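You operate a simulated robot arm through the tools that you are given. There is no shell and no other tool. Be economical: measure what you need, move in short steps, check, and stop when the job is done.

Carry out the task below with a simulated robot arm. There is one attempt and no reset: what you move stays moved.

TASK
Stand the test plug beside the red ladder chock. It goes on the side that lies toward x +1.0, y +0.0 (a direction in the base frame), with about 3 cm between them.
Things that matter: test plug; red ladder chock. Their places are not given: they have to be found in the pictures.

It is judged by the outcome, as a careful person would: the job done as asked, and still so three seconds after it is handed in. It fails if anything else is knocked over, pushed out of place, dropped, spilled or broken.

THE ROBOT
A 7-joint arm with a two-finger parallel gripper, fixed in place. Base frame: the origin is at the foot of the arm, x ahead of it, y to its left, z up; the work surface is at about z = 0. Lengths are in mm, angles in rad, forces in N, time in s.
With the tool pointing down near the work surface it reaches from about 240 to 620 mm from the base axis. Its first joint turns from -1.152 to 1.152 rad. Payload 2.6 kg.
Tool frame: the origin (TCP) lies between the finger pads and is the grasp point; the fingertips stand 30 mm ahead of it; z points along the fingers, y is the line along which they close. The gripper opens to 94 mm. The fingers are 28 mm wide and 10 mm thick; the gripper's body (50 by 96 mm) begins 55 mm behind the TCP.
Orientation is told as [roll, pitch, yaw] about the base's x, y, z axes, in that order, counted from this pose: with the fingers straight down and closing along the base's y, the tool's x points along the base's -x, its y along +y and its z along -z.

THE INTERFACE
- The arm moves only by the tool drive_tool. Its argument "plan" is a list of rows, each a list of 2 entries, a list of its own where there are three numbers: the shift along the tool's x, y, z in units of 200 mm (1.0 is 200 mm), then the turn, a rotation vector about the tool's x, y, z in units of 180 degrees (1.0 is 180 degrees). In form: [[[dx, dy, dz], [wx, wy, wz]], ...]. A call has 1 to 12 rows; each row is the pose to reach, as a shift and turn from the pose commanded when the call began, along the tool's axes at that moment. "fingers" is the opening, from 0 (shut) to 1 (fully open), set as the call begins (left out, the last holds). A call with a number of a shift or a turn outside -1 to 1 is refused whole. A row lasts 0.2 s, in which the tool goes at most 50 mm and 0.15 rad; a call with a longer step from one row to the next is refused whole, and so is a gripper value outside its range. A pose out of reach is approached as far as the arm can. The call stops where the force on the tool passes 40 N (or 10 N more than at its start, if that is more) or the arm is blocked; 0.2 s more then pass. The fingers move at their own pace (about 72 mm/s each) and stop on an object; they squeeze with about 38 N. The grip force told is the motor's: it shows also when the fingers shut on nothing. Time passes only in rows, and 0.2 s behind the last, so rows that repeat a pose let the fingers close. It gives the time, the measured TCP pose, the force on the tool (base axes), the opening and the grip force at its end, in the units of the frame above (readings bear some noise).
- Cameras (640 x 400 px; columns grow to the right, rows downward): "scene" is fixed at [49.2, 440.6, 574.6]; the picture's right is [-0.65, -0.76, 0.00], its down [-0.36, 0.31, -0.88] and it looks along [0.67, -0.57, -0.47] (base axes); focal length 357 px, centre (320, 200). "wrist" rides on the gripper at [-37, 0, -58] in the tool frame; the picture's right is [0.00, -1.00, 0.00], its down [0.97, 0.00, -0.24] and it looks along [0.24, 0.00, 0.97] (tool axes); focal length 218 px, centre (320, 200).
- capture(camera): a new picture of that camera. No time passes.
- pixel_to_xyz(camera, pixels): for up to 12 pixels [column, row] of the newest picture of that camera ("zoom" is the newest enlarged one), the place [x, y, z] in the base frame of the surface seen there, good to about 2 mm. No time passes.
- enlarge(camera, box): a new picture of the part [left, top, right, bottom] of that camera's present view, enlarged. No time passes.
- finish_job(): hands the job in; it is judged then, once.

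Work in short steps. Measure before you move; look again where a grasp or a placing could have gone wrong, and mend it. You have 60 turns and 16 pictures in all, the two below and enlarged ones among them. Open the gripper and draw the arm clear of the work before you hand the job in, unless the task says otherwise; then end with one line.

The tools are called after "Request:" as a command line: name --argument value ..., lists and objects as JSON in quotes. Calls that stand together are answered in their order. drive_tool: Moves the arm, as the interface text tells. Its arguments: {"type":"object","properties":{"plan":{"type":"array","items":{"type":"array"}},"fingers":{"type":"number"}},"required":["plan"]} The other tools are called the same way: capture (camera) takes a picture; pixel_to_xyz (camera, pixels) gives the place of the surface under pixels of a picture; enlarge (camera, box) takes an enlarged picture of a part of a camera's view; finish_job () hands the job in.

At the start:

```text
t: 0.0
tcp_pos: [432.9, -109.6, 246.9]
ee_rot: [0.0, -0.001, -0.001]
contact_force: [0.9, -0.4, 0.1]
gripper_width: 94.1
grip_force: 0.0
```

scene: 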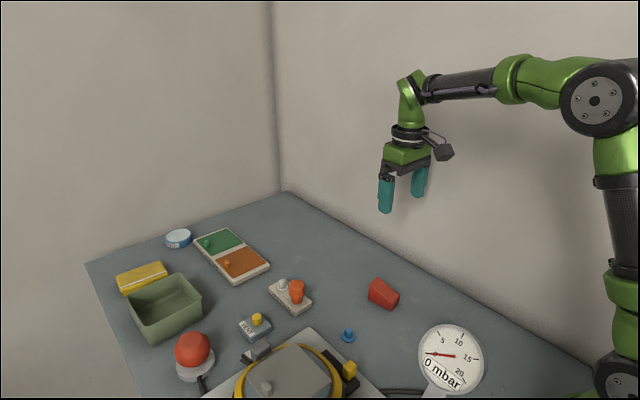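
wrist: 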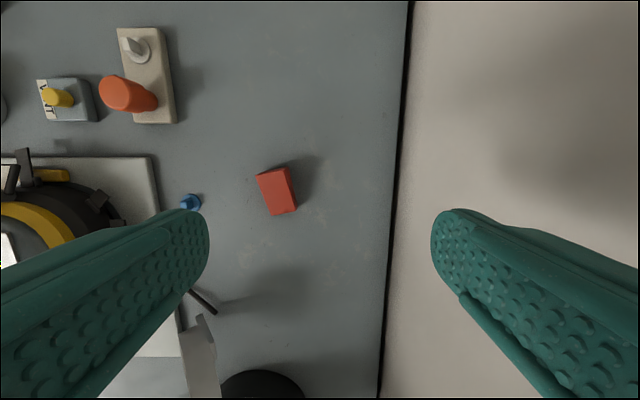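

The red chock shows at scene (383,293). The test plug could be the blue piece at (347,335) or the orange one at (297,290), so I enlarge both.

Request:
enlarge --camera "scene" --box '[220, 260, 420, 385]'

Request:
enlarge --camera "wrist" --box '[0, 0, 320, 200]'

```text
3.20 times, centred on (320, 322) of scene
```

zoom: 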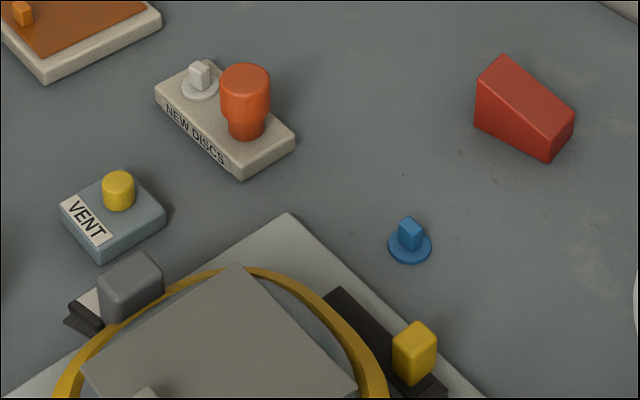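

```text
2.00 times, centred on (160, 100) of wrist
```

zoom: 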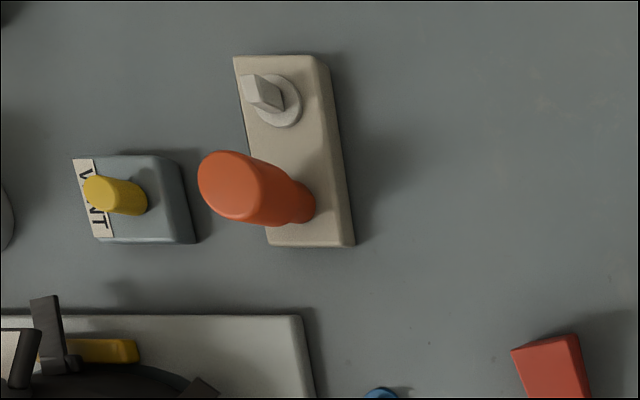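

The blue and white pieces are tabbed discs of the same kind. The stepped orange piece in the "NEW DISCS" rack is the plug. I measure it, the chock and the rack.

Request:
pixel_to_xyz --camera "zoom" --pixels '[[202, 185], [235, 187], [260, 185], [235, 155], [230, 215], [305, 200], [290, 235], [290, 130], [350, 240], [255, 95], [240, 60], [320, 60]]'

Request:
pixel_to_xyz --camera "scene" --pixels '[[377, 279], [398, 295], [391, 308], [369, 299], [370, 288], [392, 302], [297, 283], [291, 284], [303, 284], [297, 299], [347, 335]]'

Request:
pixel_to_xyz --camera "wrist" --pixels '[[258, 176], [287, 168], [296, 208], [272, 214], [290, 188], [275, 190], [298, 206], [265, 172], [190, 202]]'

```text
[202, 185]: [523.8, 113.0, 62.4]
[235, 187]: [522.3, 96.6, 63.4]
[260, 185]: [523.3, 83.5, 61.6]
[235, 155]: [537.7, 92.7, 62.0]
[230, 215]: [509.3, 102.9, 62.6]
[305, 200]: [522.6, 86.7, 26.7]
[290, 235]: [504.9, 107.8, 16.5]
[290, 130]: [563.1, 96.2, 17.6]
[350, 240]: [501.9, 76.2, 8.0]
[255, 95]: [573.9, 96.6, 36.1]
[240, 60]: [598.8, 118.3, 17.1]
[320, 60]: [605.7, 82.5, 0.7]
```

```text
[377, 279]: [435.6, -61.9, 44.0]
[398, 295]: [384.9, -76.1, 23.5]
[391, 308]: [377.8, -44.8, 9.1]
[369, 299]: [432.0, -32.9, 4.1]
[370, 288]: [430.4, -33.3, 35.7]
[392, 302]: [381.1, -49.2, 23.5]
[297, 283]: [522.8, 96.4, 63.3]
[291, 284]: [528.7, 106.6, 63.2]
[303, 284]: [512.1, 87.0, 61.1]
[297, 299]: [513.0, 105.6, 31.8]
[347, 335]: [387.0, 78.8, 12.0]
```

```text
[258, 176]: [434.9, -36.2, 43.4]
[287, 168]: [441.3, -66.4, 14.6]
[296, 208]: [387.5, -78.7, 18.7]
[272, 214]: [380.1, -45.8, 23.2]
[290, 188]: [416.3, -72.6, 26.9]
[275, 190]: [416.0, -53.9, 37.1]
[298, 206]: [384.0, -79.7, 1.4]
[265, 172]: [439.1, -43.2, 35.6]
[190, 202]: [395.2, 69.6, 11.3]
```

The plug's head is about 30 mm wide, centred near (523, 97), with its top at z 63. The chock's +x face is near x 439, y −50. I move over to above the plug and set the fingers to about 66 mm.

Request:
drive_tool --plan '[[[-0.075, 0.165, 0.06], [0, 0, 0]], [[-0.15, 0.33, 0.12], [0, 0, 0]], [[-0.225, 0.495, 0.18], [0, 0, 0]], [[-0.3, 0.66, 0.24], [0, 0, 0]], [[-0.375, 0.825, 0.3], [0, 0, 0]], [[-0.45, 0.99, 0.36], [0, 0, 0]], [[-0.45, 0.99, 0.36], [0, 0, 0]]]' --fingers 0.7

Request:
enlarge --camera "wrist" --box '[160, 100, 480, 300]'

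```text
t: 1.6
tcp_pos: [523.3, 88.4, 175.5]
ee_rot: [0.001, -0.001, -0.002]
contact_force: [-0.6, 0.8, -1.0]
gripper_width: 65.7
grip_force: 0.0
```

```text
2.00 times, centred on (320, 200) of wrist
```

zoom: 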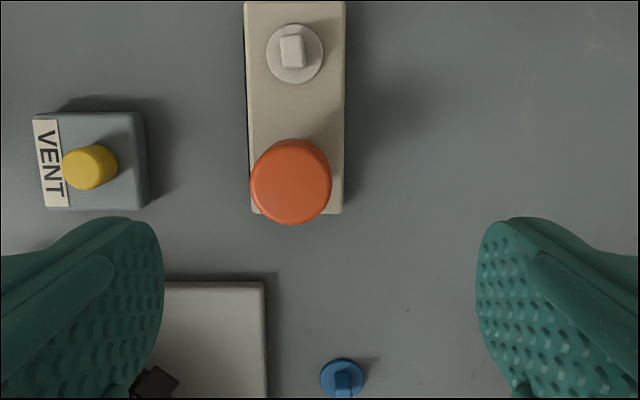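

The plug's head is at zoom (290,182). I measure its edges, the Vent block and the rack.

Request:
pixel_to_xyz --camera "zoom" --pixels '[[254, 182], [328, 182], [291, 182], [291, 150], [291, 220], [146, 185], [340, 205], [250, 100], [92, 165], [262, 290]]'

```text
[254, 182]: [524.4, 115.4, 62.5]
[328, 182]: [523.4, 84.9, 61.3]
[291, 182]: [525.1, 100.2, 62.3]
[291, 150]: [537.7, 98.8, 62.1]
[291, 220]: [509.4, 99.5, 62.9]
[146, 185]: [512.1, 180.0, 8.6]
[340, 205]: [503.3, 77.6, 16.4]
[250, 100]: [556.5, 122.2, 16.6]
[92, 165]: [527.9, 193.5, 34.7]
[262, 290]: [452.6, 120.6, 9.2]
```

The head centre is (523.5, 100), and nothing stands in the fingers' way. I line up and descend to TCP z≈52, which keeps the tips above the rack top at z≈17.

Request:
drive_tool --plan '[[[0, 0.058, 0], [0, 0, 0]], [[0, 0.058, 0.2], [0, 0, 0]], [[0, 0.058, 0.4], [0, 0, 0]], [[0, 0.058, 0.52], [0, 0, 0]], [[0, 0.058, 0.6175], [0, 0, 0]], [[0, 0.058, 0.6175], [0, 0, 0]]]'

Request:
drive_tool --plan '[[[0, 0, 0], [0, 0, 0]], [[0, 0, 0], [0, 0, 0]], [[0, 0, 0], [0, 0, 0]]]' --fingers 0

```text
t: 3.0
tcp_pos: [521.8, 98.9, 50.9]
ee_rot: [0.0, 0.001, 0.0]
contact_force: [0.3, 0.1, -0.4]
gripper_width: 65.7
grip_force: 0.1
```

```text
t: 3.8
tcp_pos: [523.1, 98.2, 51.6]
ee_rot: [0.001, -0.001, -0.001]
contact_force: [-0.4, 0.2, 0.6]
gripper_width: 32.6
grip_force: 37.8
```

The fingers hold at 32.6 mm with 38 N, so the plug is gripped. I lift slowly at first.

Request:
drive_tool --plan '[[[0, 0, -0.03], [0, 0, 0]], [[0, 0, -0.08], [0, 0, 0]], [[0, 0, -0.15], [0, 0, 0]], [[0, 0, -0.3], [0, 0, 0]], [[0, 0, -0.45], [0, 0, 0]], [[0, 0, -0.45], [0, 0, 0]]]'

Request:
enlarge --camera "scene" --box '[200, 150, 440, 300]'

```text
t: 5.2
tcp_pos: [524.3, 100.0, 139.4]
ee_rot: [0.001, -0.002, -0.001]
contact_force: [0.5, 0.5, -0.9]
gripper_width: 32.5
grip_force: 38.0
```

```text
2.67 times, centred on (320, 225) of scene
```

zoom: 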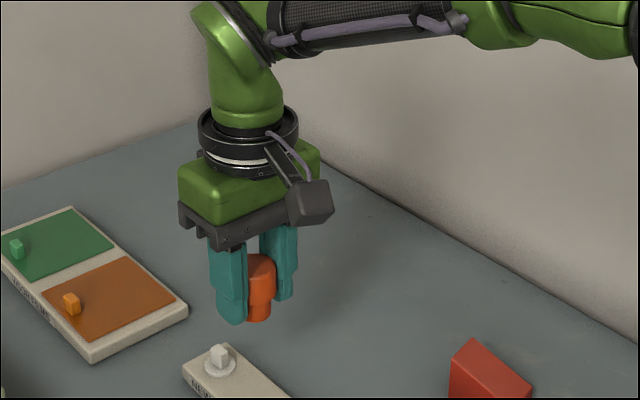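

The plug lifted cleanly. I measure its lower end at zoom (258,318) to get its length below the TCP.

Request:
pixel_to_xyz --camera "zoom" --pixels '[[258, 319], [258, 316], [262, 312], [258, 300], [262, 262], [232, 319], [470, 345]]'

```text
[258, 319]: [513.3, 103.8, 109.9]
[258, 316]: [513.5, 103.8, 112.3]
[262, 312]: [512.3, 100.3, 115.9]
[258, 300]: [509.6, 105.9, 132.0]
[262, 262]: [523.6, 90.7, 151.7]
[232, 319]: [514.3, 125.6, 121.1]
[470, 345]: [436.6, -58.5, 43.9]
```

The plug's bottom is about 30–35 mm below the TCP. I carry it at this height to x≈483.5, y≈−56.

Request:
drive_tool --plan '[[[0.05, -0.195, 0], [0, 0, 0]], [[0.1, -0.39, 0], [0, 0, 0]], [[0.15, -0.585, 0], [0, 0, 0]], [[0.202, -0.777, 0], [0, 0, 0]], [[0.202, -0.777, 0.15], [0, 0, 0]], [[0.202, -0.777, 0.3], [0, 0, 0]], [[0.202, -0.777, 0.4], [0, 0, 0]], [[0.202, -0.777, 0.4], [0, 0, 0]]]'

Request:
enlarge --camera "scene" --box '[260, 190, 460, 315]'

```text
t: 7.0
tcp_pos: [482.6, -57.2, 60.3]
ee_rot: [-0.002, 0.0, 0.0]
contact_force: [0.5, -0.6, -0.8]
gripper_width: 32.6
grip_force: 37.7
```

```text
3.20 times, centred on (360, 252) of scene
```

zoom: 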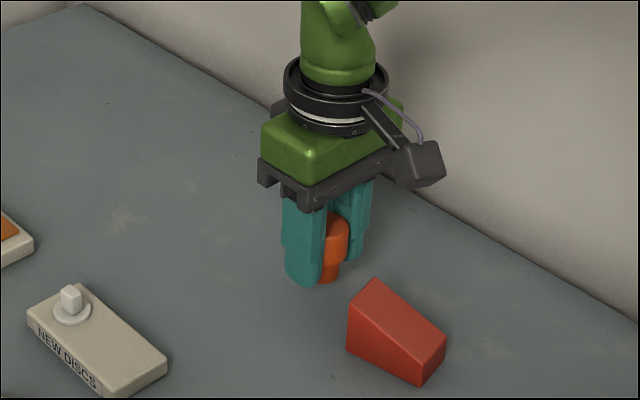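

The rack shows no hole, so the plug stood on its top at z≈17. That means the base should touch at TCP z≈34–35. I lower in small steps and watch the force.

Request:
drive_tool --plan '[[[0, 0, 0.05], [0, 0, 0]], [[0, 0, 0.09], [0, 0, 0]], [[0, 0, 0.105], [0, 0, 0]], [[0, 0, 0.115], [0, 0, 0]], [[0, 0, 0.115], [0, 0, 0]]]'

Request:
pixel_to_xyz --camera "zoom" --pixels '[[328, 281], [328, 278], [360, 300], [350, 340]]'

```text
t: 8.2
tcp_pos: [483.4, -55.8, 37.8]
ee_rot: [0.001, -0.001, -0.001]
contact_force: [-0.1, 0.0, -0.7]
gripper_width: 32.4
grip_force: 38.3
```

```text
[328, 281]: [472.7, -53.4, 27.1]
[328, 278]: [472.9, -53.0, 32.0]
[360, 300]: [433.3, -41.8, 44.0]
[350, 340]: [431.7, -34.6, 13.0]
```

There is no contact at 37.8. I continue in steps of about 1 mm.

Request:
drive_tool --plan '[[[0, 0, 0.005], [0, 0, 0]], [[0, 0, 0.01], [0, 0, 0]], [[0, 0, 0.014], [0, 0, 0]], [[0, 0, 0.014], [0, 0, 0]]]'

Request:
enlarge --camera "scene" --box '[310, 220, 420, 315]'

```text
t: 9.2
tcp_pos: [482.5, -56.5, 35.5]
ee_rot: [-0.001, 0.0, -0.002]
contact_force: [-1.0, 0.2, 0.7]
gripper_width: 32.5
grip_force: 38.3
```

```text
4.21 times, centred on (365, 268) of scene
```

zoom: 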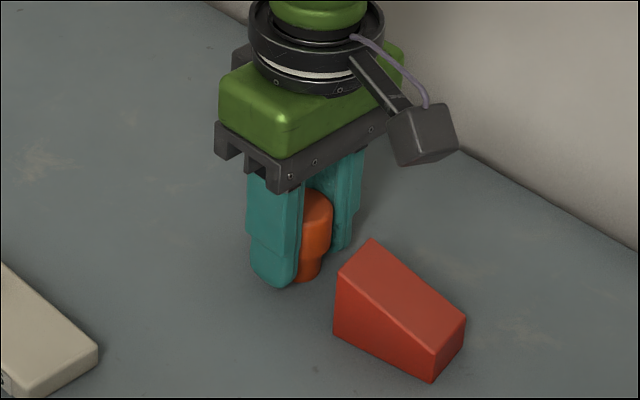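

Still no clear contact. I lower further in 0.6 mm steps, keeping the tips off the table (TCP above about 31).

Request:
drive_tool --plan '[[[0, 0, 0.003], [0, 0, 0]], [[0, 0, 0.006], [0, 0, 0]], [[0, 0, 0.006], [0, 0, 0]]]'

Request:
pixel_to_xyz --camera "zoom" --pixels '[[305, 281], [310, 275], [330, 275], [310, 290], [320, 220]]'

```text
t: 10.0
tcp_pos: [483.3, -56.5, 34.5]
ee_rot: [0.0, -0.003, -0.003]
contact_force: [-5.3, 0.8, 18.0]
gripper_width: 32.6
grip_force: 37.8
```

```text
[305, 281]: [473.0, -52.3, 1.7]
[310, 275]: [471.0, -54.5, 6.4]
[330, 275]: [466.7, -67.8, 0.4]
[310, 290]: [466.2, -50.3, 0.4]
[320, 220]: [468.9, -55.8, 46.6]
```

An 18 N contact at TCP z 34.5 shows the base is on the table. The head surface at x≈468.5 against the chock face at about 439 gives a gap of about 30 mm. I release and then lift straight up.

Request:
drive_tool --plan '[[[0, 0, -0.003], [0, 0, 0]], [[0, 0, -0.003], [0, 0, 0]], [[0, 0, -0.003], [0, 0, 0]], [[0, 0, -0.003], [0, 0, 0]]]' --fingers 0.7

Request:
drive_tool --plan '[[[0, 0, -0.1], [0, 0, 0]], [[0, 0, -0.3], [0, 0, 0]], [[0, 0, -0.5], [0, 0, 0]], [[0, 0, -0.7], [0, 0, 0]], [[0, 0, -0.9], [0, 0, 0]], [[0, 0, -0.9], [0, 0, 0]]]'

Request:
enlarge --camera "scene" --box '[280, 210, 440, 310]'

Request:
capture --camera "wrist"

```text
t: 11.0
tcp_pos: [481.8, -55.6, 33.0]
ee_rot: [0.0, -0.001, 0.0]
contact_force: [0.1, -0.4, 0.0]
gripper_width: 65.6
grip_force: 0.1
```

```text
t: 12.4
tcp_pos: [482.7, -57.1, 215.1]
ee_rot: [0.001, 0.001, 0.0]
contact_force: [-0.6, 1.2, 0.5]
gripper_width: 65.9
grip_force: 0.0
```

```text
4.00 times, centred on (360, 260) of scene
```

zoom: 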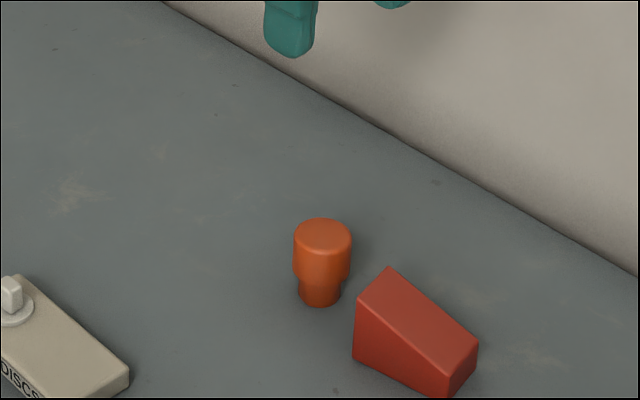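

```text
6 pictures are left
```

wrist: 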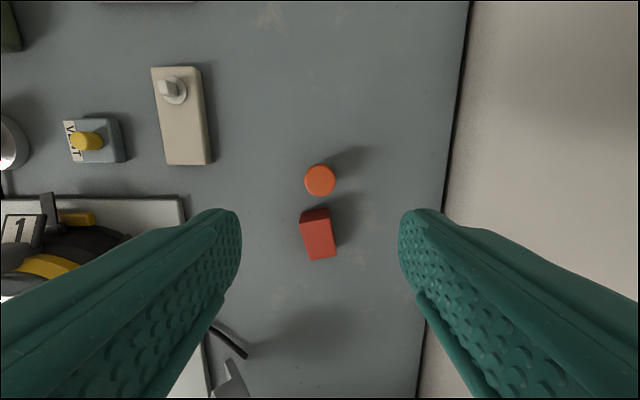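

The plug stands upright at wrist (320,180), with the chock behind it. I check the final positions.

Request:
pixel_to_xyz --camera "wrist" --pixels '[[320, 180], [320, 167], [320, 193], [307, 180], [333, 180], [302, 214], [328, 211], [315, 213], [310, 258], [334, 256]]'

```text
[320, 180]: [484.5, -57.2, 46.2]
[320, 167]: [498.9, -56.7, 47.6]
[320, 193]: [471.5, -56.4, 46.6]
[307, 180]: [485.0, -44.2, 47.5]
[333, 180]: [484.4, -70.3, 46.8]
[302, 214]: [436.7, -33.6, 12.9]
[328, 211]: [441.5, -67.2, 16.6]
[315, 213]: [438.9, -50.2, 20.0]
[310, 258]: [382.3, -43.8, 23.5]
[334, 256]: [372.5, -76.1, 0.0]
```

The plug is at (484.5, −57) with its near edge at about x 469. The chock face is at about x 440, so the gap is about 3 cm. The chock has not moved and the arm is clear, so I hand in.

Request:
finish_job

```text
The job is handed in.
```

The test plug, which I took to be the orange stepped piece from the "NEW DISCS" rack, stands upright on the +x side of the red ladder chock with a gap of about 3 cm.
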